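You operate a simulated robot arm through the tools that you are given. There is no shell and no other tool. Be economical: measure what you need, move in short steps, check, and stop when the job is done.

The job below is to be done with a simulated robot arm. You get a single attempt, and the scene is never put back.

## Task
Brush sauce along the middle of the cheese, move it to the board and wipe the grease off the tray.
Fine: sauce it on the tray first; the other food stays bare; brush and cloth go back. Set down upright: basting brush. A coat counts when it lies all over at full strength: go over it till it gets no stronger. What is to be rubbed or washed off counts as gone when no trace of it is left.

The check looks at the end state, three seconds after you hand in, the way a careful person would. Anything else that was tipped, shoved, dropped, spilled or broken makes it a failure. Flat cloth is picked up by pressing the open fingertips on it (5 to 10 N) and closing them slowly along it; thin cloth reads only 2 to 8 mm in the jaws.

## Robot
A 7-joint arm with a two-finger parallel gripper, fixed in place. Base frame: the origin is at the foot of the arm, x ahead of it, y to its left, z up; the work surface is at about z = 0.8. Readings come in m, rad, newtons and seconds.
With the tool pointing down near the work surface it reaches from about 0.3 to 0.7 m from the base axis. Its first joint turns from -1.152 to 1.152 rad. Payload 1.57 kg.
The tool frame sits at the grasp point between the pads (the TCP): z along the fingers, y along the line on which they close. The tips reach 0.03 m beyond it. The gripper opens to 0.11 m. The fingers are 0.024 m wide and 0.012 m thick; the gripper's body (0.048 by 0.112 m) begins 0.078 m behind the TCP.
Orientation is that of the tool frame in the base frame, as a unit quaternion [w, x, y, z]. With the fingers straight down and closing along the base's y, the tool's x points along the base's -x, its y along +y and its z along -z.

## Interface
- The arm moves only by the tool nudge_tool. Its argument "rows" is a list of rows, each an object of numbers (a shift or turn left out is 0, a gripper value left out holds the last): "x", "y", "z": the shift along the tool's x, y, z in m; "ax", "ay", "az": the turn, a rotation vector about the tool's x, y, z in rad; "gripper": the closure in counts, from 0 (fully open) to 255 (shut). In form: [{"x": .., "y": .., "z": .., "ax": .., "ay": .., "az": .., "gripper": ..}, ...]. A call has 1 to 8 rows; each row shifts and turns the commanded pose from where the row before left it, along the tool's axes as they then stand. Each row takes 0.2 s and may step no farther than 0.05 m and 0.15 rad from the row before; otherwise, or with a gripper value out of range, the whole call is refused. Where a pose cannot be reached the arm comes as near as it can. A force on the tool above 40 N (or 10 N above the force at the start of the call, whichever is more), or a blocked arm, ends the call early, and 0.2 s more pass. Each finger travels about 0.108 m/s and halts on what it meets, pressing with about 31 N; the grip force reading is that of the motor and also rises with nothing between the fingers. The clock runs only during rows and for 0.2 s after the last one: add rows that do not move to give the fingers time. It gives the time, the measured TCP pose, the force on the tool (base axes), the opening and the grip force at its end, in the units of the frame above (readings bear some noise), with the torque about the TCP (base axes, N m) and any sound that the robot's microphone picked up, and new pictures: "show" is both (left out), scene, wrist or none.
- Cameras (640 x 400 px; columns grow to the right, rows downward): "scene" is fixed at [0.1446, -0.3774, 1.4058]; the picture's right is [0.93, -0.37, 0.00], its down [-0.20, -0.50, -0.84] and it looks along [0.31, 0.78, -0.54] (base axes); focal length 260 px, centre (320, 200). "wrist" rides on the gripper at [0.07, 0.016, -0.141] in the tool frame; the picture's right is [-0.23, 0.97, 0.00], its down [-0.86, -0.20, -0.48] and it looks along [-0.47, -0.11, 0.88] (tool axes); focal length 222 px, centre (320, 200). There is no depth. A picture from a camera that has moved, and an enlarged one, comes with that camera's place and axes in the base frame and with its lens.
- zoom(camera, box): a new picture of the part [left, top, right, bottom] of that camera's present view, enlarged. The clock stands still meanwhile.
- job_done(): hands the job in; it is judged then, once.

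Work in short steps. Places have to be worked out from the pictures, the camera data and where the tool is seen: move nearer, look again, correct. Check each grasp and each placing, and mend what went wrong. You have 120 turns and 200 pictures in all, those below and enlarged ones among them. Open the gripper and draw the arm clear of the work before you hand the job in, unless the task says otherwise; then end with one line.

The tools are called after "Call:" as name(argument=value, ...) on one line, values as JSON. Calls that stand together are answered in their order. nudge_tool: Moves the arm, as the interface text tells. Its arguments: {"type":"object","properties":{"rows":{"type":"array"},"show":{"type":"string","enum":["both","scene","wrist","none"]}},"required":["rows"]} The other tools are called the same way: zoom (camera, box) takes an enlarged picture of a part of a camera's view; job_done () hands the job in.

At the start:

```text
time_s: 0.0
tcp_pos: [0.362, 0.0139, 1.2795]
tcp_rot: [0.0, 0.0, 1.0, 0.0]
contact_force: [-0.1, 0.3, 0.7]
moment: [0.01, 0.02, 0.03]
opening: 0.1101
grasp_force: 0.0
```

scene: 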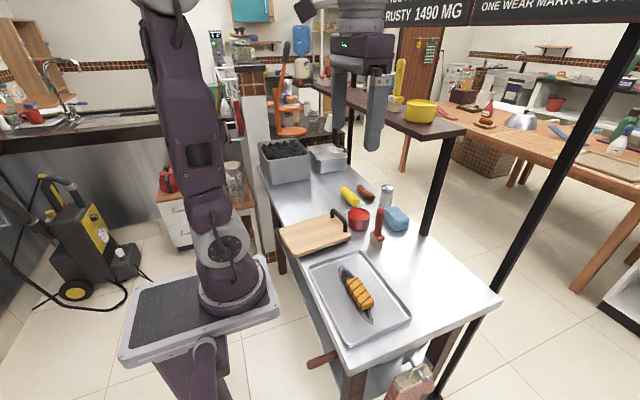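
wrist: 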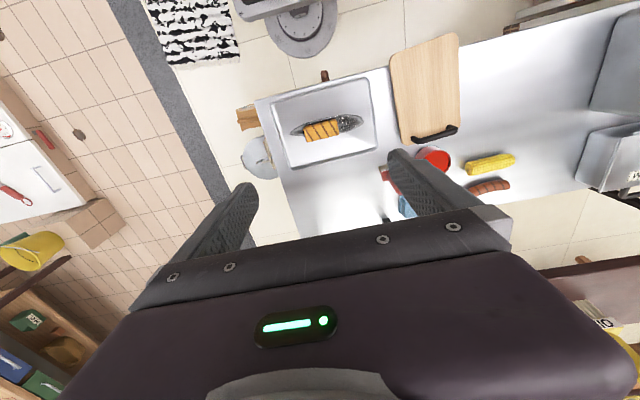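

The table shows a tray with the cheese, a board, a brush standing by a red sauce pot, and a blue cloth or sponge. I'll zoom in for detail.

Call:
zoom(camera="scene", box=[290, 230, 430, 350])

Call:
zoom(camera="scene", box=[320, 170, 420, 250])

Call:
zoom(camera="wrist", box=[240, 40, 520, 220])

```text
3.33 times, centred on (360, 290) of scene
camera zoom: at [0.1446, -0.3774, 1.4058], right [0.93, -0.37, 0.0], down [-0.2, -0.5, -0.84], along [0.31, 0.78, -0.54], focal length 867 px, centre (187, -100)
```

zoom: 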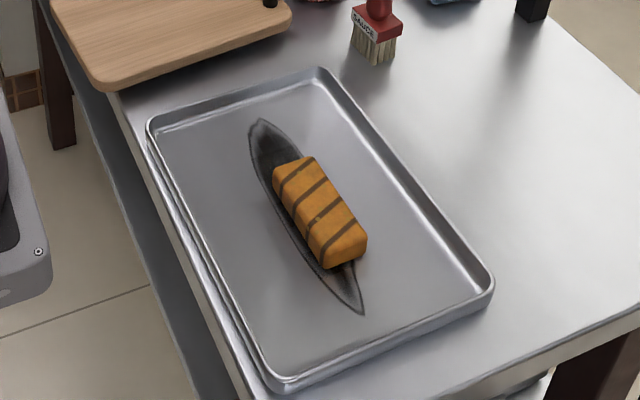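

```text
5.00 times, centred on (370, 210) of scene
camera zoom: at [0.1446, -0.3774, 1.4058], right [0.93, -0.37, 0.0], down [-0.2, -0.5, -0.84], along [0.31, 0.78, -0.54], focal length 1301 px, centre (70, 150)
```

zoom: 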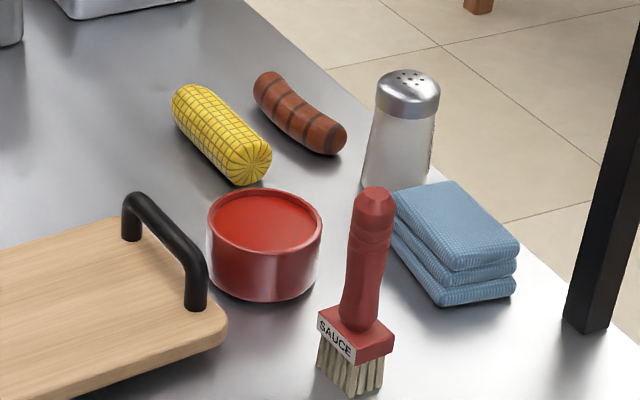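

```text
2.22 times, centred on (380, 130) of wrist
camera zoom: at [0.29, 0.0295, 1.4214], right [0.23, 0.97, 0.0], down [0.86, -0.2, 0.48], along [0.47, -0.11, -0.88], focal length 494 px, centre (187, 356)
```

zoom: 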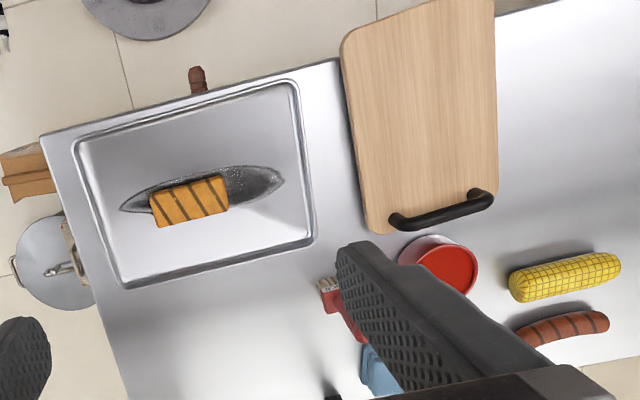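

Estimated positions: brush about (0.557, 0.153), pot (0.56, 0.285), cheese (0.407, 0.0), cloth (0.69, 0.23). I'll move to a viewing pose nearer the brush.

Call:
nudge_tool(rows=[{"x": -0.02, "y": 0.02, "z": 0.026}, {"x": -0.02, "y": 0.02, "z": 0.026}, {"x": -0.02, "y": 0.02, "z": 0.026}, {"x": -0.02, "y": 0.02, "z": 0.026}, {"x": -0.02, "y": 0.02, "z": 0.026}, {"x": -0.02, "y": 0.02, "z": 0.026}, {"x": -0.02, "y": 0.02, "z": 0.026}], show="both")

```text
time_s: 1.6
tcp_pos: [0.5006, 0.1547, 1.0988]
tcp_rot: [0.0, 0.001, 1.0, 0.0]
contact_force: [0.3, -0.8, -0.6]
moment: [-0.01, -0.01, 0.01]
opening: 0.11
grasp_force: 0.1
camera wrist: at [0.4303, 0.1702, 1.2399], right [0.23, 0.97, 0.0], down [0.86, -0.2, 0.48], along [0.47, -0.11, -0.88], focal length 222 px, centre (320, 200)
```

scene: 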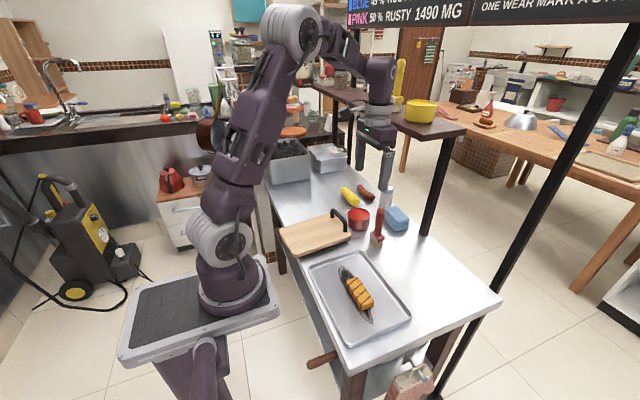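
wrist: 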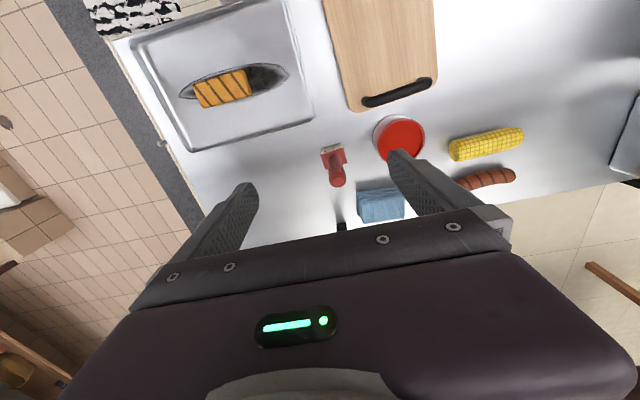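

The brush reads about (0.557, 0.165). I'll zoom to refine it along with the pot and cloth.

Call:
zoom(camera="wrist", box=[300, 100, 440, 230])

Call:
zoom(camera="wrist", box=[120, 0, 440, 180])

```text
3.08 times, centred on (370, 165) of wrist
camera zoom: at [0.4303, 0.1702, 1.2399], right [0.23, 0.97, 0.0], down [0.86, -0.2, 0.48], along [0.47, -0.11, -0.88], focal length 684 px, centre (166, 308)
```

zoom: 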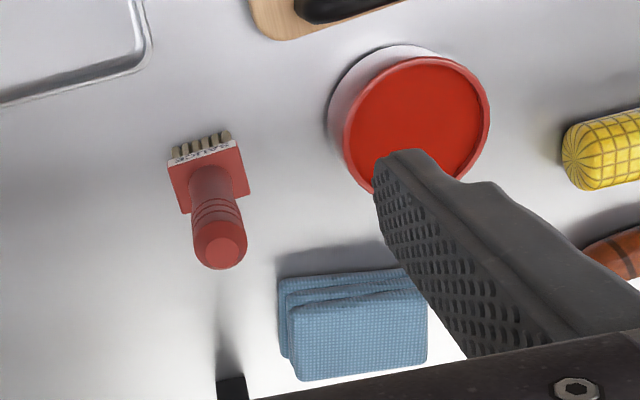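

```text
2.00 times, centred on (280, 90) of wrist
camera zoom: at [0.4303, 0.1702, 1.2399], right [0.23, 0.97, 0.0], down [0.86, -0.2, 0.48], along [0.47, -0.11, -0.88], focal length 444 px, centre (400, 420)
```

zoom: 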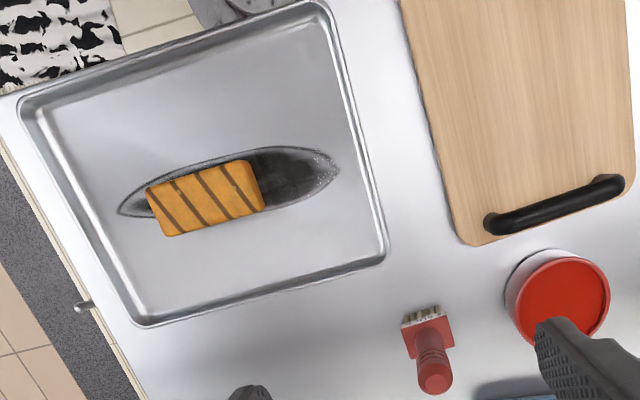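

Next I'll hover over the brush handle at z 1.02 and check the alignment.

Call:
nudge_tool(rows=[{"x": -0.02, "y": 0.003, "z": 0.025}, {"x": -0.02, "y": 0.003, "z": 0.025}, {"x": -0.017, "y": 0.001, "z": 0.025}, {}], show="both")

```text
time_s: 2.6
tcp_pos: [0.5592, 0.1635, 1.0233]
tcp_rot: [0.0, 0.0, 1.0, 0.001]
contact_force: [0.6, -0.9, -0.2]
moment: [0.03, -0.03, -0.03]
opening: 0.11
grasp_force: 0.2
camera wrist: at [0.488, 0.1793, 1.1643], right [0.23, 0.97, 0.0], down [0.86, -0.2, 0.48], along [0.47, -0.11, -0.88], focal length 222 px, centre (320, 200)
```

scene: 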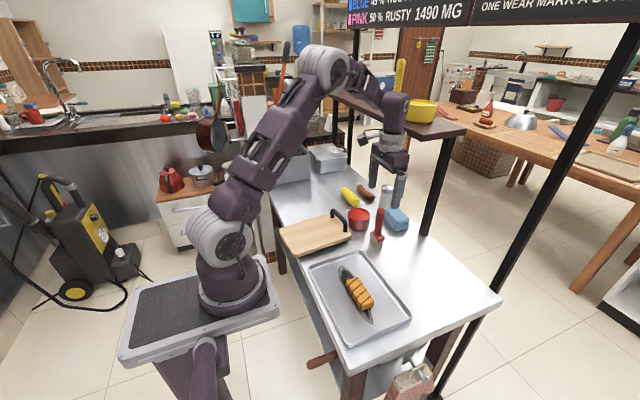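
wrist: 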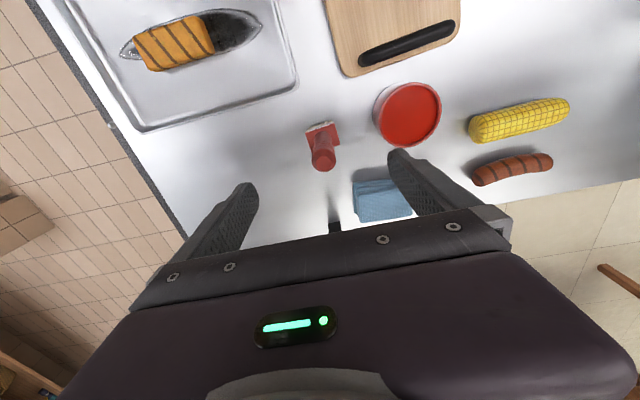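

The handle sits at about (0.559, 0.165), within 2 mm of the TCP. I'll descend to z 0.91 and close slowly.

Call:
nudge_tool(rows=[{"y": 0.001, "z": 0.04}, {"z": 0.04}, {"z": 0.033}, {}], show="wrist")

Call:
zoom(camera="scene", box=[330, 170, 430, 250])

```text
time_s: 3.6
tcp_pos: [0.5562, 0.1637, 0.9096]
tcp_rot: [0.0, -0.001, 1.0, 0.0]
contact_force: [-0.2, 0.5, -0.1]
moment: [0.0, -0.01, -0.01]
opening: 0.1101
grasp_force: 0.0
camera wrist: at [0.485, 0.1795, 1.0501], right [0.23, 0.97, 0.0], down [0.86, -0.2, 0.48], along [0.47, -0.11, -0.88], focal length 222 px, centre (320, 200)
```

wrist: 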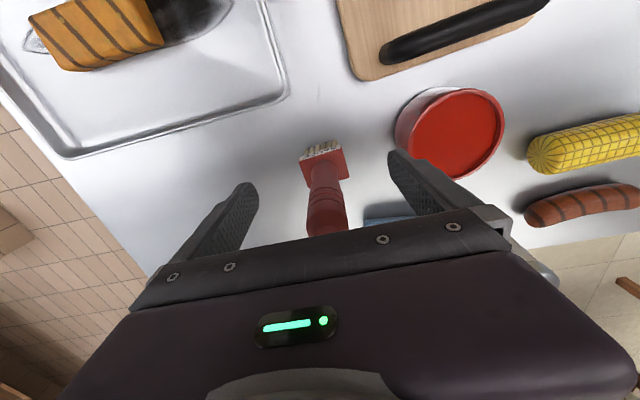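

```text
5.00 times, centred on (380, 210) of scene
camera zoom: at [0.1446, -0.3774, 1.4058], right [0.93, -0.37, 0.0], down [-0.2, -0.5, -0.84], along [0.31, 0.78, -0.54], focal length 1301 px, centre (20, 150)
```

zoom: 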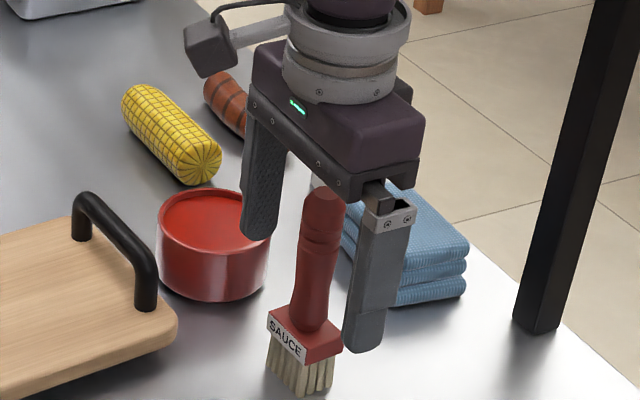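

The fingers straddle the handle, so I'll close in stages.

Call:
nudge_tool(rows=[{"gripper": 100}, {"gripper": 160}, {"gripper": 180}, {"gripper": 195}, {"gripper": 215}, {"gripper": 255}, {}, {}], show="wrist")

```text
time_s: 5.4
tcp_pos: [0.5551, 0.1635, 0.9089]
tcp_rot: [0.001, -0.001, 1.0, -0.001]
contact_force: [-0.6, 0.0, 0.1]
moment: [0.05, 0.02, -0.03]
opening: 0.0251
grasp_force: 31.2
camera wrist: at [0.4851, 0.1795, 1.0505], right [0.23, 0.97, 0.0], down [0.86, -0.2, 0.48], along [0.47, -0.11, -0.88], focal length 222 px, centre (320, 200)
```

wrist: 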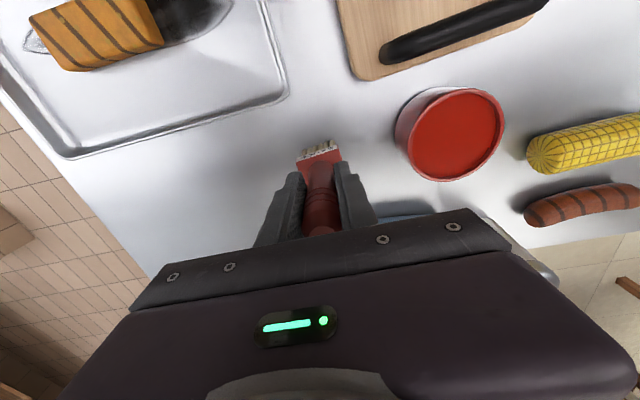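

The brush is gripped at a 25 mm opening. I'll lift it, carry it over the pot at (0.556, 0.285) and check before dipping.

Call:
nudge_tool(rows=[{"z": -0.03}, {"z": -0.04}, {"z": -0.02}, {"y": 0.04}, {"y": 0.04}, {"y": 0.04}, {}], show="both")

Call:
zoom(camera="scene", box=[310, 160, 410, 240])

```text
time_s: 7.0
tcp_pos: [0.5571, 0.2823, 0.9995]
tcp_rot: [0.0, 0.0, 1.0, 0.0]
contact_force: [0.6, 0.2, -1.6]
moment: [0.03, 0.02, -0.02]
opening: 0.0251
grasp_force: 31.3
camera wrist: at [0.4871, 0.2976, 1.1407], right [0.23, 0.97, 0.0], down [0.86, -0.2, 0.48], along [0.47, -0.11, -0.88], focal length 222 px, centre (320, 200)
```

scene: 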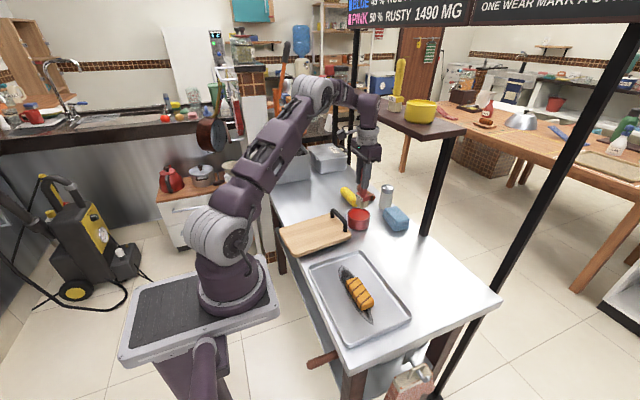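
wrist: 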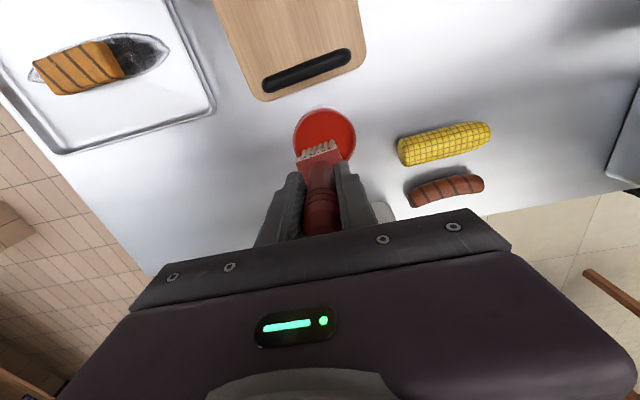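

```text
5.00 times, centred on (360, 200) of scene
camera zoom: at [0.1447, -0.3773, 1.4058], right [0.93, -0.37, 0.0], down [-0.2, -0.5, -0.84], along [0.31, 0.78, -0.54], focal length 1301 px, centre (120, 200)
```

zoom: 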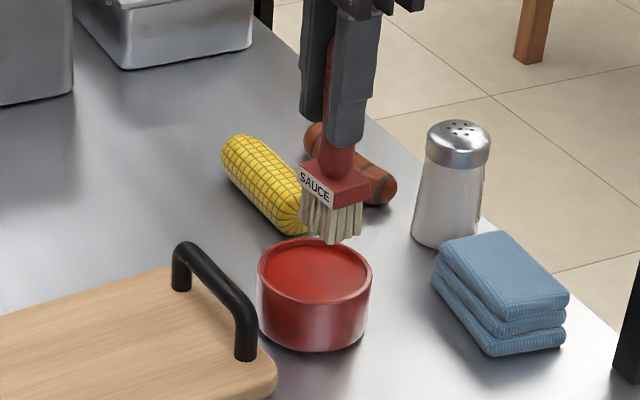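

The pot centre reads a few millimetres off, at about (0.551, 0.288). I'll correct for that and dip gently.

Call:
nudge_tool(rows=[{"x": 0.005, "y": 0.006}, {"z": 0.03}, {"z": 0.025}, {"z": 0.015}, {}], show="both")

Call:
zoom(camera="scene", box=[320, 180, 400, 244])

```text
time_s: 8.2
tcp_pos: [0.5534, 0.2892, 0.9304]
tcp_rot: [0.001, -0.002, 1.0, 0.001]
contact_force: [5.0, 0.4, 25.5]
moment: [-0.09, -0.46, -0.06]
opening: 0.0249
grasp_force: 31.3
camera wrist: at [0.4826, 0.3041, 1.0717], right [0.23, 0.97, 0.0], down [0.85, -0.2, 0.48], along [0.47, -0.11, -0.88], focal length 222 px, centre (320, 200)
```

scene: 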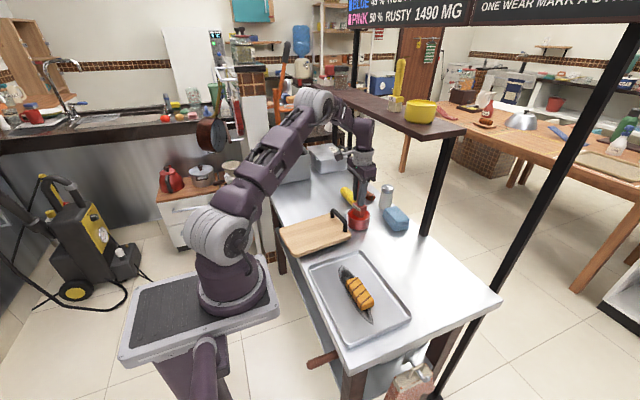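
wrist: 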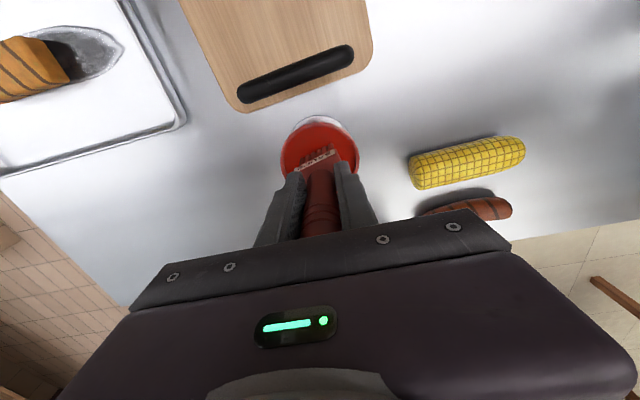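

```text
6.25 times, centred on (360, 212) of scene
camera zoom: at [0.1443, -0.3776, 1.4058], right [0.93, -0.37, 0.0], down [-0.2, -0.5, -0.84], along [0.31, 0.78, -0.54], focal length 1626 px, centre (70, 125)
```

zoom: 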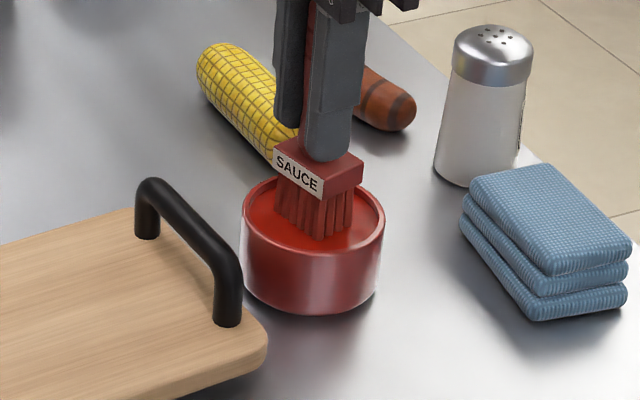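

There's a 25 N contact and the bristles have turned red, so the brush is loaded. I'll lift straight up and inspect it.

Call:
nudge_tool(rows=[{"z": -0.02}, {"z": -0.03}, {"z": -0.03}, {}, {}], show="scene")

Call:
zoom(camera="scene", box=[320, 160, 400, 240])

```text
time_s: 9.4
tcp_pos: [0.5516, 0.2869, 1.0094]
tcp_rot: [0.0, 0.0, 1.0, 0.0]
contact_force: [-0.9, 0.6, -0.7]
moment: [0.02, 0.0, 0.05]
opening: 0.0247
grasp_force: 31.3
```

scene: 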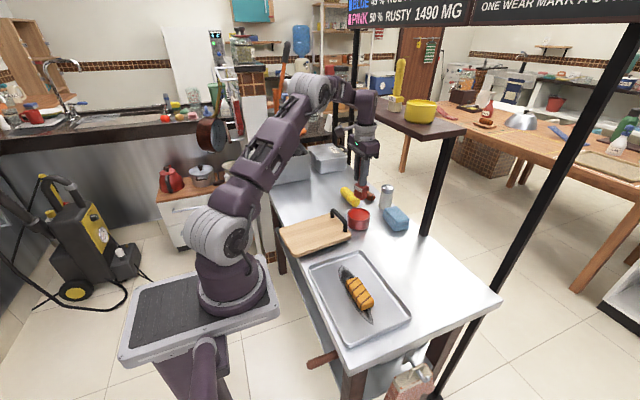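

```text
5.00 times, centred on (360, 200) of scene
camera zoom: at [0.1446, -0.3774, 1.4058], right [0.93, -0.37, 0.0], down [-0.2, -0.5, -0.84], along [0.31, 0.78, -0.54], focal length 1301 px, centre (120, 200)
```

zoom: 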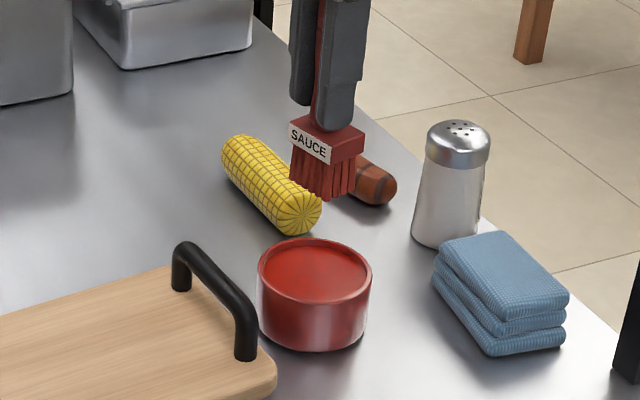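

The brush slid up about 18 mm in the grip, so the bristle bottom is now roughly 0.09 below the TCP. I'll carry it high to above the cheese.

Call:
nudge_tool(rows=[{"x": 0.018, "y": -0.036}, {"x": 0.018, "y": -0.036}, {"x": 0.018, "y": -0.036}, {"x": 0.018, "y": -0.036}, {"x": 0.018, "y": -0.036}, {"x": 0.018, "y": -0.036}, {"x": 0.018, "y": -0.036}, {"x": 0.018, "y": -0.035}], show="both")

Call:
zoom(camera="scene", box=[300, 220, 420, 340])

Call:
zoom(camera="wrist", box=[220, 60, 440, 240])

```text
time_s: 11.2
tcp_pos: [0.4076, -0.0007, 1.0098]
tcp_rot: [0.0, -0.001, 1.0, 0.0]
contact_force: [0.5, 0.0, -1.5]
moment: [0.0, 0.01, -0.01]
opening: 0.0248
grasp_force: 31.0
camera wrist: at [0.3377, 0.0151, 1.1514], right [0.23, 0.97, 0.0], down [0.86, -0.2, 0.48], along [0.47, -0.11, -0.88], focal length 222 px, centre (320, 200)
```

scene: 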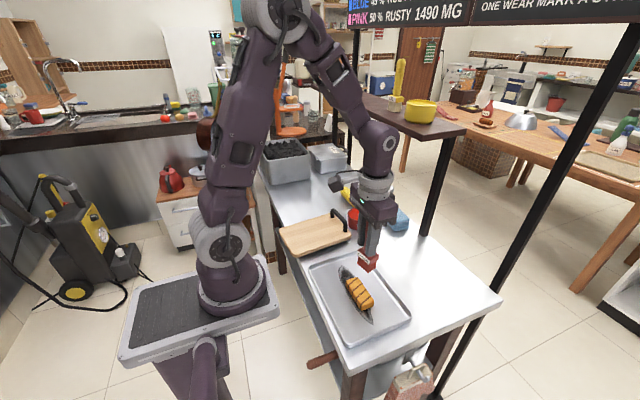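
wrist: 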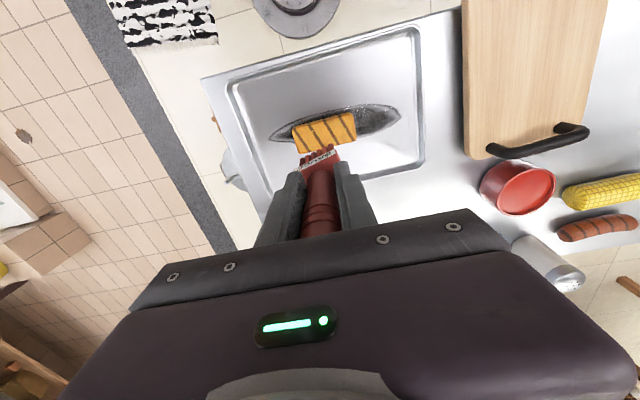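

```text
3.33 times, centred on (360, 280) of scene
camera zoom: at [0.1446, -0.3774, 1.4058], right [0.93, -0.37, 0.0], down [-0.2, -0.5, -0.84], along [0.31, 0.78, -0.54], focal length 867 px, centre (187, -67)
```

zoom: 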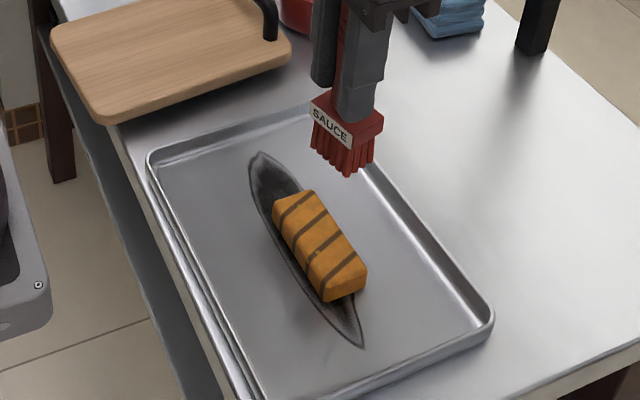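

```text
2.22 times, centred on (330, 150) of wrist
camera zoom: at [0.3377, 0.0151, 1.1514], right [0.23, 0.97, 0.0], down [0.86, -0.2, 0.48], along [0.47, -0.11, -0.88], focal length 494 px, centre (298, 311)
```

zoom: 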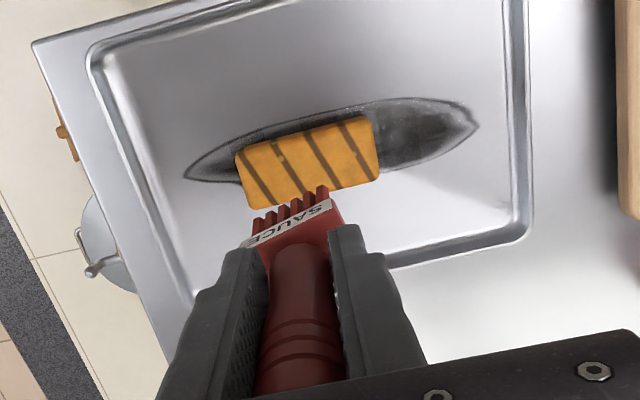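

The cheese top centre is about (0.406, 0.004), spanning y from −0.036 to 0.047, and the bristles sit about 7 mm ahead of the TCP. I'll descend to just above the cheese.

Call:
nudge_tool(rows=[{"x": 0.008, "y": 0.005, "z": 0.025}, {"z": 0.03}, {"z": 0.015}, {}], show="wrist")

Call:
zoom(camera="scene", box=[320, 240, 400, 320])

Call:
zoom(camera="wrist", box=[220, 60, 440, 240])

```text
time_s: 12.2
tcp_pos: [0.4026, 0.0043, 0.9401]
tcp_rot: [0.0, 0.0, 1.0, 0.0]
contact_force: [0.9, -0.2, -1.6]
moment: [0.0, 0.01, 0.02]
opening: 0.0246
grasp_force: 31.1
camera wrist: at [0.3314, 0.0197, 1.0811], right [0.23, 0.97, 0.0], down [0.86, -0.2, 0.48], along [0.47, -0.11, -0.88], focal length 222 px, centre (320, 200)
```

wrist: 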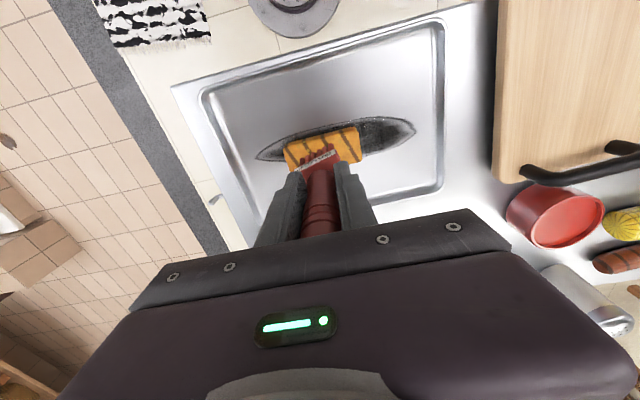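

```text
5.00 times, centred on (360, 280) of scene
camera zoom: at [0.1446, -0.3774, 1.4058], right [0.93, -0.37, 0.0], down [-0.2, -0.5, -0.84], along [0.31, 0.78, -0.54], focal length 1301 px, centre (120, -200)
```

zoom: 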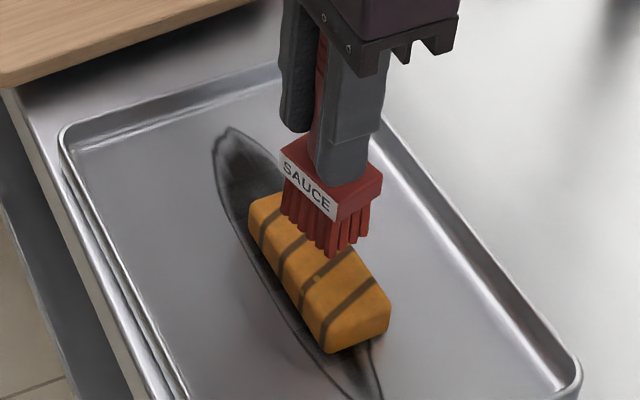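

```text
2.22 times, centred on (330, 150) of wrist
camera zoom: at [0.3314, 0.0197, 1.0811], right [0.23, 0.97, 0.0], down [0.86, -0.2, 0.48], along [0.47, -0.11, -0.88], focal length 494 px, centre (298, 311)
```

zoom: 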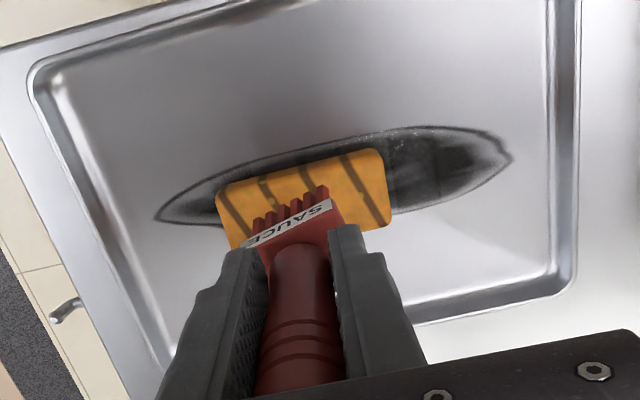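

The brush lines up with the centreline, about 2 cm above it. I'll step down gently to contact.

Call:
nudge_tool(rows=[{"y": 0.003, "z": 0.008}, {"z": 0.005}, {}], show="none")

Call:
zoom(camera="scene", box=[320, 240, 400, 320])

```text
time_s: 13.0
tcp_pos: [0.4014, 0.007, 0.9255]
tcp_rot: [0.0, 0.0, 1.0, 0.0]
contact_force: [0.3, 0.2, -1.8]
moment: [0.0, -0.01, -0.01]
opening: 0.0247
grasp_force: 30.7
```

```text
5.00 times, centred on (360, 280) of scene
camera zoom: at [0.1446, -0.3774, 1.4058], right [0.93, -0.37, 0.0], down [-0.2, -0.5, -0.84], along [0.31, 0.78, -0.54], focal length 1301 px, centre (120, -200)
```

zoom: 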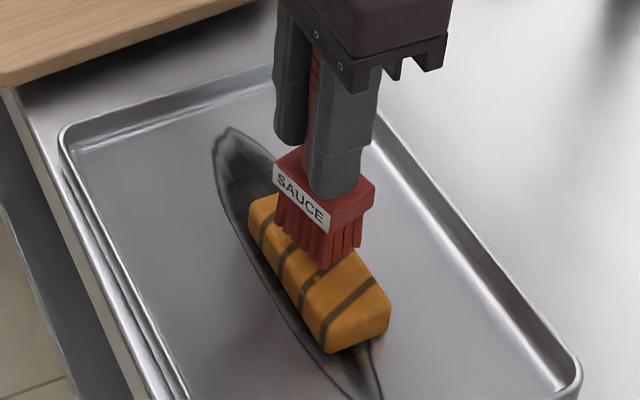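

Call:
nudge_tool(rows=[{"z": 0.004}, {"z": 0.003}, {}], show="none")

Call:
zoom(camera="scene", box=[320, 240, 400, 320])

```text
time_s: 13.8
tcp_pos: [0.4012, 0.0073, 0.9198]
tcp_rot: [0.001, 0.001, 1.0, 0.0]
contact_force: [0.8, -0.1, -1.7]
moment: [0.01, -0.03, 0.03]
opening: 0.0249
grasp_force: 30.7
```

```text
5.00 times, centred on (360, 280) of scene
camera zoom: at [0.1446, -0.3774, 1.4058], right [0.93, -0.37, 0.0], down [-0.2, -0.5, -0.84], along [0.31, 0.78, -0.54], focal length 1301 px, centre (120, -200)
```

zoom: 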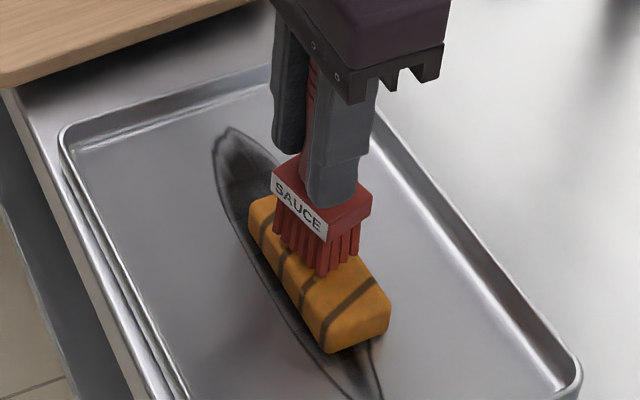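

There's no contact force yet, so I'll continue down in 2–3 mm steps.

Call:
nudge_tool(rows=[{"z": 0.003}, {"z": 0.002}, {}], show="none")

Call:
zoom(camera="scene", box=[320, 240, 400, 320])

```text
time_s: 14.6
tcp_pos: [0.4015, 0.0093, 0.9146]
tcp_rot: [0.0, -0.001, 1.0, 0.0]
contact_force: [0.1, -1.0, -2.5]
moment: [0.0, 0.03, 0.02]
opening: 0.0246
grasp_force: 31.2
```

```text
5.00 times, centred on (360, 280) of scene
camera zoom: at [0.1446, -0.3774, 1.4058], right [0.93, -0.37, 0.0], down [-0.2, -0.5, -0.84], along [0.31, 0.78, -0.54], focal length 1301 px, centre (120, -200)
```

zoom: 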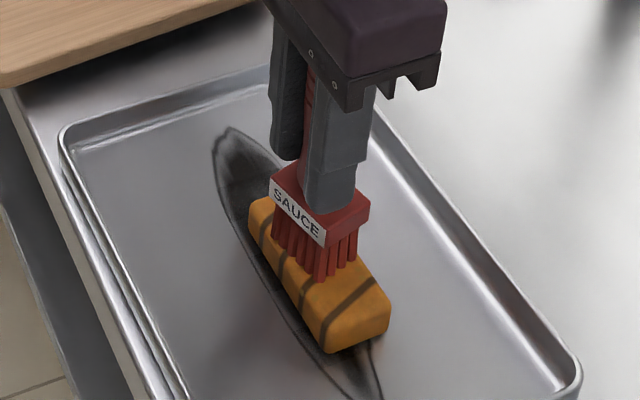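

Call:
nudge_tool(rows=[{"z": 0.002}, {"z": 0.002}, {}], show="none")

Call:
zoom(camera="scene", box=[320, 240, 400, 320])

```text
time_s: 15.4
tcp_pos: [0.4011, 0.0079, 0.9107]
tcp_rot: [0.003, -0.001, 1.0, 0.0]
contact_force: [2.1, 1.8, 26.6]
moment: [0.08, -0.44, 0.02]
opening: 0.025
grasp_force: 31.3
```

```text
5.00 times, centred on (360, 280) of scene
camera zoom: at [0.1443, -0.3773, 1.4059], right [0.93, -0.37, 0.0], down [-0.2, -0.5, -0.84], along [0.31, 0.78, -0.54], focal length 1301 px, centre (120, -200)
```

zoom: 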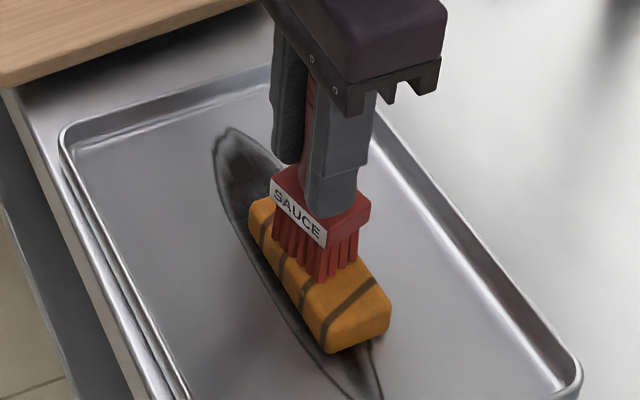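

The contact is stiff at 27 N. I'll back off 1.5 mm and check the force before stroking.

Call:
nudge_tool(rows=[{"z": -0.0015}, {}], show="none")

```text
time_s: 16.0
tcp_pos: [0.3996, 0.0066, 0.9113]
tcp_rot: [0.0, 0.0, 1.0, 0.0]
contact_force: [1.5, 0.6, 2.8]
moment: [-0.03, -0.18, 0.0]
opening: 0.0248
grasp_force: 30.8
```

The force is now about 4 N. I'll stroke slowly along y and watch whether the cheese stays put.

Call:
nudge_tool(rows=[{"y": 0.007}, {"y": 0.007}, {"y": 0.007}, {}], show="none")

Call:
zoom(camera="scene", box=[320, 240, 400, 320])

```text
time_s: 17.0
tcp_pos: [0.4004, 0.0289, 0.9122]
tcp_rot: [0.001, 0.0, 1.0, 0.0]
contact_force: [-0.3, -0.6, -1.7]
moment: [0.0, 0.0, -0.05]
opening: 0.0246
grasp_force: 30.8
```

```text
5.00 times, centred on (360, 280) of scene
camera zoom: at [0.1446, -0.3774, 1.4058], right [0.93, -0.37, 0.0], down [-0.2, -0.5, -0.84], along [0.31, 0.78, -0.54], focal length 1301 px, centre (120, -200)
```

zoom: 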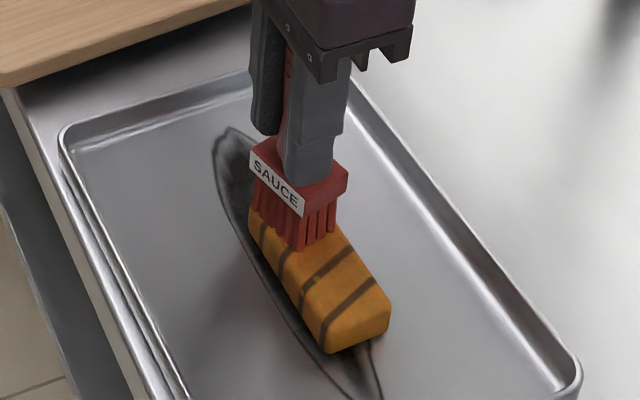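

Contact was lost and no sauce shows yet. I'll press 1.5 mm lower and stroke back.

Call:
nudge_tool(rows=[{"z": 0.0015}, {"y": -0.007}, {"y": -0.007}, {"y": -0.007}, {"y": -0.007}, {"y": -0.007}, {}], show="none")

Call:
zoom(camera="scene", box=[320, 240, 400, 320])

```text
time_s: 18.6
tcp_pos: [0.4012, -0.0045, 0.9103]
tcp_rot: [0.0, 0.001, 1.0, 0.0]
contact_force: [0.9, 6.6, 18.4]
moment: [0.51, -0.44, 0.14]
opening: 0.0245
grasp_force: 31.1
```

```text
5.00 times, centred on (360, 280) of scene
camera zoom: at [0.1444, -0.3772, 1.4059], right [0.93, -0.37, 0.0], down [-0.2, -0.5, -0.84], along [0.31, 0.78, -0.54], focal length 1301 px, centre (120, -200)
```

zoom: 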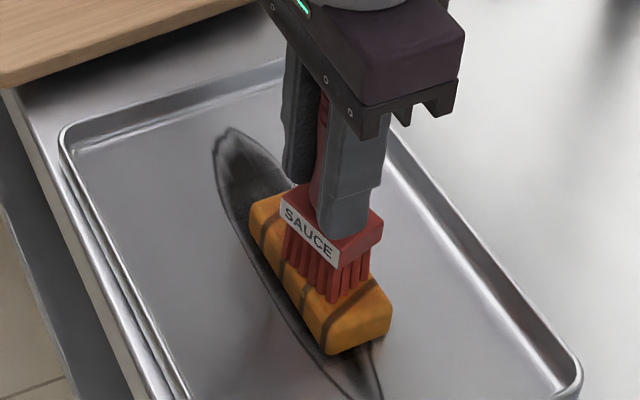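

Contact is about 18 N with drag and the cheese holds still. I'll continue to the near end and then come back.

Call:
nudge_tool(rows=[{"y": -0.006}, {"y": -0.006}, {"y": 0.007}, {"y": 0.007}, {"y": 0.007}, {"y": 0.007}, {"y": 0.007}, {"y": 0.007}], show="wrist")

Call:
zoom(camera="scene", box=[320, 240, 400, 320])

```text
time_s: 20.4
tcp_pos: [0.3993, 0.0241, 0.9104]
tcp_rot: [0.001, 0.001, 1.0, -0.001]
contact_force: [-0.1, -5.4, 15.7]
moment: [-0.6, -0.26, -0.13]
opening: 0.0247
grasp_force: 30.9
camera wrist: at [0.3301, 0.0407, 1.0523], right [0.23, 0.97, 0.0], down [0.86, -0.2, 0.48], along [0.47, -0.11, -0.88], focal length 222 px, centre (320, 200)
```

wrist: 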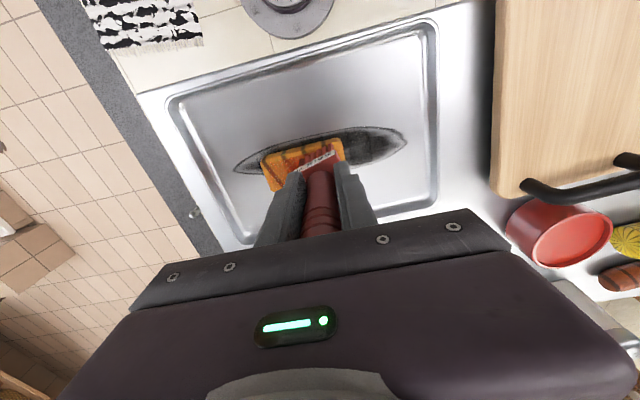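

```text
5.00 times, centred on (360, 280) of scene
camera zoom: at [0.1444, -0.3776, 1.4058], right [0.93, -0.37, 0.0], down [-0.2, -0.5, -0.84], along [0.31, 0.78, -0.54], focal length 1301 px, centre (120, -200)
```

zoom: 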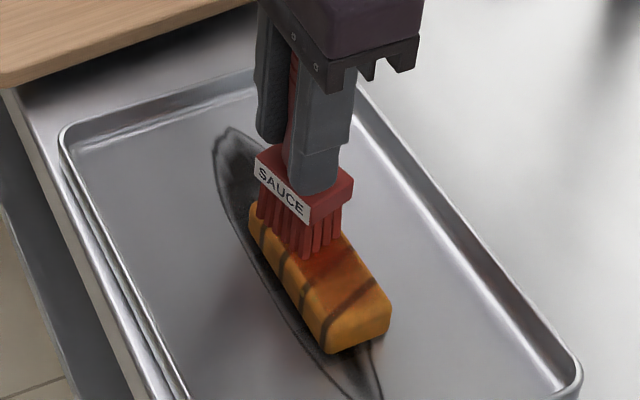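

Sauce is starting to show, so I'll continue with fuller strokes toward the near end.

Call:
nudge_tool(rows=[{"y": 0.006}, {"y": -0.009}, {"y": -0.009}, {"y": -0.009}, {"y": -0.009}, {"y": -0.009}, {"y": -0.009}, {"y": -0.002}], show="none")

Call:
nudge_tool(rows=[{"y": 0.009}, {"y": 0.009}, {"y": 0.009}, {"y": 0.009}, {"y": 0.009}, {"y": 0.009}, {}], show="none")

Call:
zoom(camera="scene", box=[320, 240, 400, 320])

```text
time_s: 22.2
tcp_pos: [0.4008, -0.0246, 0.9109]
tcp_rot: [0.001, -0.001, 1.0, 0.001]
contact_force: [-0.2, 0.0, -1.3]
moment: [-0.01, 0.0, 0.02]
opening: 0.0247
grasp_force: 31.2
```

```text
time_s: 23.8
tcp_pos: [0.4006, 0.0284, 0.9126]
tcp_rot: [0.0, 0.0, 1.0, 0.0]
contact_force: [-0.6, 0.6, -0.5]
moment: [0.0, 0.01, -0.02]
opening: 0.025
grasp_force: 31.1
```

```text
5.00 times, centred on (360, 280) of scene
camera zoom: at [0.1446, -0.3774, 1.4058], right [0.93, -0.37, 0.0], down [-0.2, -0.5, -0.84], along [0.31, 0.78, -0.54], focal length 1301 px, centre (120, -200)
```

zoom: 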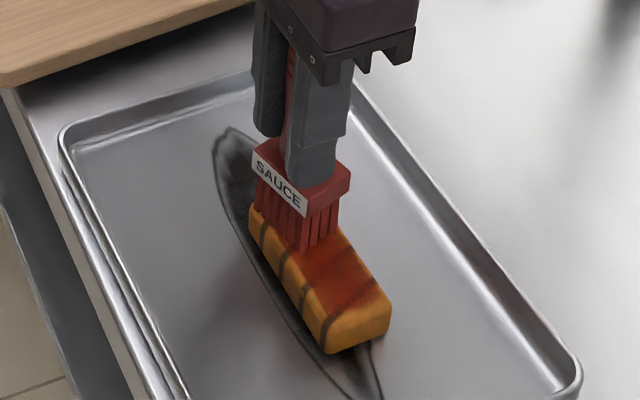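

The coat is growing, perhaps toward the +x side. I'll lift and inspect it from the scene and wrist cameras.

Call:
nudge_tool(rows=[{"z": -0.03}, {"z": -0.03, "y": 0.04}, {"y": 0.04}, {}], show="none")

Call:
zoom(camera="scene", box=[320, 240, 400, 320])

Call:
zoom(camera="wrist", box=[140, 60, 360, 240])

```text
time_s: 24.8
tcp_pos: [0.399, 0.109, 0.9724]
tcp_rot: [0.0, 0.001, 1.0, 0.001]
contact_force: [-0.4, -0.5, -1.3]
moment: [-0.01, 0.0, -0.01]
opening: 0.0248
grasp_force: 30.6
```

```text
5.00 times, centred on (360, 280) of scene
camera zoom: at [0.1446, -0.3774, 1.4058], right [0.93, -0.37, 0.0], down [-0.2, -0.5, -0.84], along [0.31, 0.78, -0.54], focal length 1301 px, centre (120, -200)
```

zoom: 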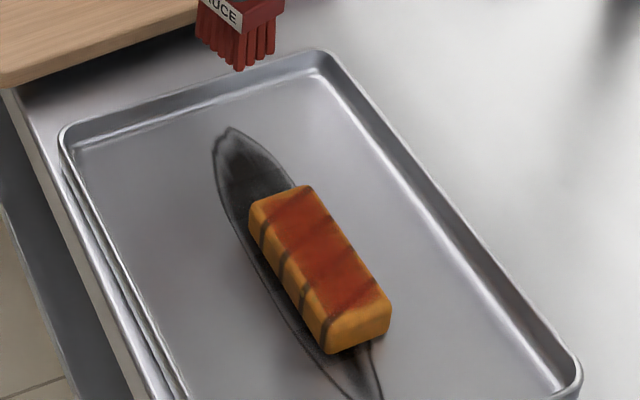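

```text
2.22 times, centred on (250, 150) of wrist
camera zoom: at [0.3293, 0.1244, 1.113], right [0.23, 0.97, 0.0], down [0.86, -0.2, 0.48], along [0.47, -0.11, -0.88], focal length 494 px, centre (476, 311)
```

zoom: 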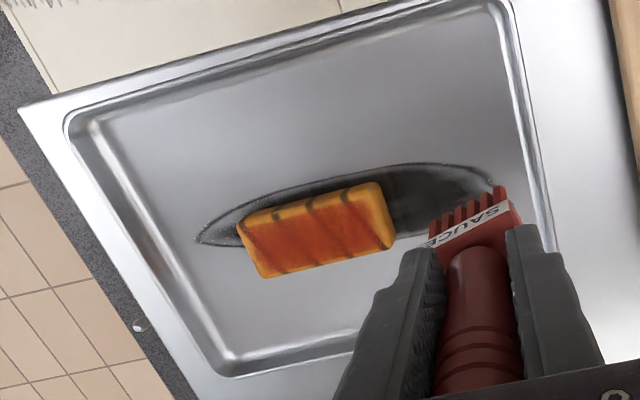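

The strip is good but sits about 4 mm toward +x and stops short at the near end. I'll shift −x by 4 mm and stroke again over a longer range.

Call:
nudge_tool(rows=[{"x": 0.004, "y": -0.04}, {"y": -0.04, "z": 0.03}, {"z": 0.025}, {"z": 0.006}, {"z": 0.001}, {}], show="none")

```text
time_s: 26.2
tcp_pos: [0.3952, 0.0291, 0.9079]
tcp_rot: [0.001, -0.001, 1.0, 0.0]
contact_force: [1.7, 1.4, 26.3]
moment: [-0.07, -0.51, 0.03]
opening: 0.025
grasp_force: 31.3
```

Call:
nudge_tool(rows=[{"z": -0.0007, "y": 0.003}, {"y": -0.009}, {"y": -0.009}, {"y": -0.009}, {"y": -0.009}, {"y": -0.009}, {"y": -0.009}, {"y": -0.007}], show="none")

Call:
nudge_tool(rows=[{"y": 0.009}, {"y": 0.009}, {"y": 0.009}, {"y": 0.009}, {"y": 0.009}, {"y": 0.009}, {"y": 0.007}], show="none")

Call:
zoom(camera="scene", box=[320, 240, 400, 320])

```text
time_s: 28.0
tcp_pos: [0.3967, -0.0296, 0.9097]
tcp_rot: [0.0, 0.0, 1.0, 0.0]
contact_force: [-0.1, 0.2, -1.6]
moment: [0.04, -0.01, -0.02]
opening: 0.0247
grasp_force: 31.2
```

```text
time_s: 29.6
tcp_pos: [0.3977, 0.0329, 0.91]
tcp_rot: [0.0, 0.0, 1.0, 0.0]
contact_force: [-0.2, 1.0, -1.2]
moment: [-0.02, 0.01, -0.01]
opening: 0.0248
grasp_force: 30.4
```

```text
5.00 times, centred on (360, 280) of scene
camera zoom: at [0.1446, -0.3774, 1.4058], right [0.93, -0.37, 0.0], down [-0.2, -0.5, -0.84], along [0.31, 0.78, -0.54], focal length 1301 px, centre (120, -200)
```

zoom: 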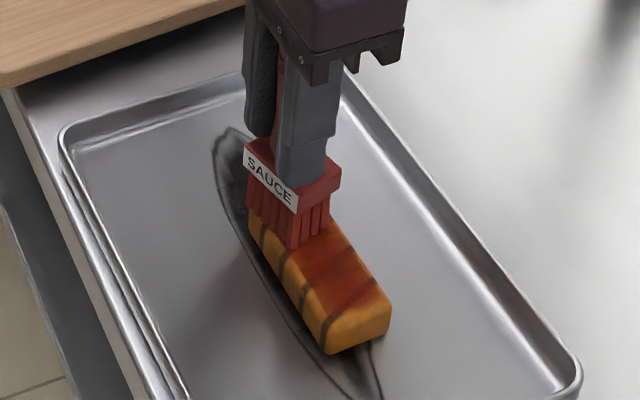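

Contact was lost during the strokes, so I'll press 2 mm and stroke again, reading the force partway.

Call:
nudge_tool(rows=[{"z": 0.002}, {"y": -0.009}, {"y": -0.009}, {"y": -0.009}], show="none")

Call:
nudge_tool(rows=[{"y": -0.009}, {"y": -0.009}, {"y": -0.009}, {"y": -0.007}], show="none")

Call:
zoom(camera="scene", box=[320, 240, 400, 320])

```text
time_s: 30.6
tcp_pos: [0.3973, 0.0053, 0.9065]
tcp_rot: [0.0, 0.0, 1.0, 0.0]
contact_force: [1.1, 10.8, 25.3]
moment: [0.78, -0.44, 0.12]
opening: 0.0249
grasp_force: 30.8
```

```text
time_s: 31.6
tcp_pos: [0.397, -0.0304, 0.9067]
tcp_rot: [0.0, -0.001, 1.0, 0.0]
contact_force: [0.7, 8.9, 20.4]
moment: [0.76, -0.36, 0.15]
opening: 0.0247
grasp_force: 30.5
```

```text
5.00 times, centred on (360, 280) of scene
camera zoom: at [0.1444, -0.3772, 1.4059], right [0.93, -0.37, 0.0], down [-0.2, -0.5, -0.84], along [0.31, 0.78, -0.54], focal length 1301 px, centre (120, -200)
```

zoom: 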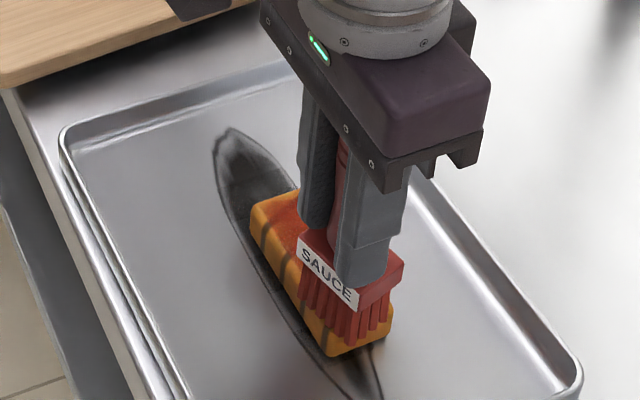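

Contact is now good over the whole length at about 20 N. I'll do two more full passes.

Call:
nudge_tool(rows=[{"y": 0.009}, {"y": 0.009}, {"y": 0.009}, {"y": 0.009}, {"y": 0.009}, {"y": 0.009}, {"y": 0.007}], show="none")

Call:
nudge_tool(rows=[{"y": -0.009}, {"y": -0.009}, {"y": -0.009}, {"y": -0.009}, {"y": -0.009}, {"y": -0.009}, {"y": -0.007}], show="none")

Call:
nudge_tool(rows=[{"y": 0.009}, {"y": 0.009}, {"y": 0.009}, {"y": 0.009}, {"y": 0.009}, {"y": 0.009}, {"y": 0.007}, {"z": -0.03}], show="none")

Call:
nudge_tool(rows=[{"z": -0.03, "y": 0.04}, {"y": 0.04}, {}], show="none")

Call:
zoom(camera="scene", box=[320, 240, 400, 320])

Call:
zoom(camera="wrist", box=[140, 60, 360, 240])

```text
time_s: 33.2
tcp_pos: [0.3965, 0.031, 0.9086]
tcp_rot: [0.001, 0.001, 1.0, 0.001]
contact_force: [0.7, -2.1, 4.1]
moment: [-0.16, -0.07, -0.02]
opening: 0.0246
grasp_force: 31.0
```

```text
time_s: 34.8
tcp_pos: [0.3965, -0.0291, 0.9079]
tcp_rot: [0.0, 0.0, 1.0, 0.0]
contact_force: [0.7, 5.9, 11.3]
moment: [0.47, -0.29, 0.07]
opening: 0.0249
grasp_force: 31.1
```

```text
time_s: 36.6
tcp_pos: [0.3961, 0.0335, 0.9383]
tcp_rot: [-0.001, -0.001, 1.0, 0.0]
contact_force: [0.6, -0.3, 0.1]
moment: [0.02, 0.04, 0.0]
opening: 0.0248
grasp_force: 30.6
```

```text
time_s: 37.4
tcp_pos: [0.3973, 0.1125, 0.9682]
tcp_rot: [-0.001, 0.0, 1.0, 0.0]
contact_force: [0.6, 0.9, -0.8]
moment: [-0.03, 0.0, 0.01]
opening: 0.0249
grasp_force: 31.3
```

```text
5.00 times, centred on (360, 280) of scene
camera zoom: at [0.1446, -0.3774, 1.4058], right [0.93, -0.37, 0.0], down [-0.2, -0.5, -0.84], along [0.31, 0.78, -0.54], focal length 1301 px, centre (120, -200)
```

zoom: 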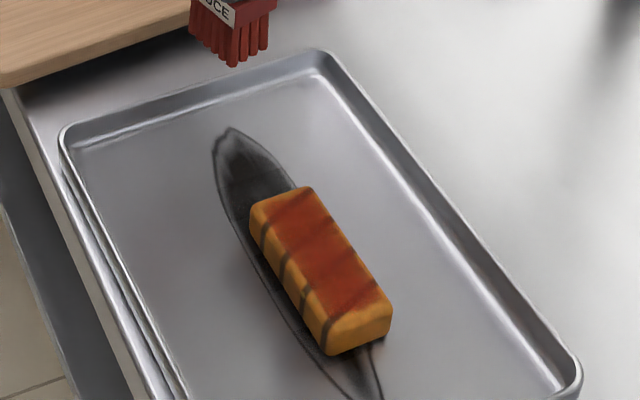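

```text
2.22 times, centred on (250, 150) of wrist
camera zoom: at [0.3262, 0.1281, 1.1103], right [0.23, 0.97, 0.0], down [0.86, -0.2, 0.48], along [0.47, -0.11, -0.88], focal length 494 px, centre (476, 311)
```

zoom: 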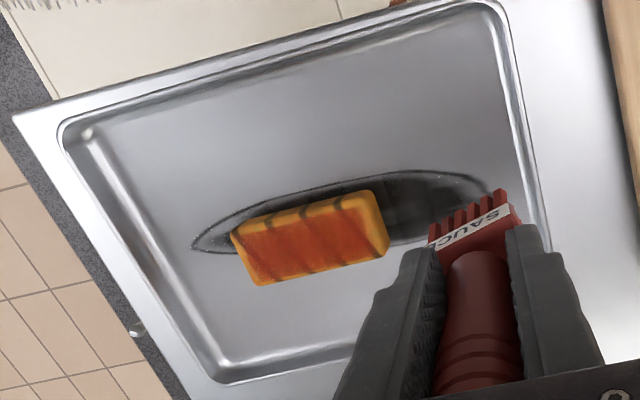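

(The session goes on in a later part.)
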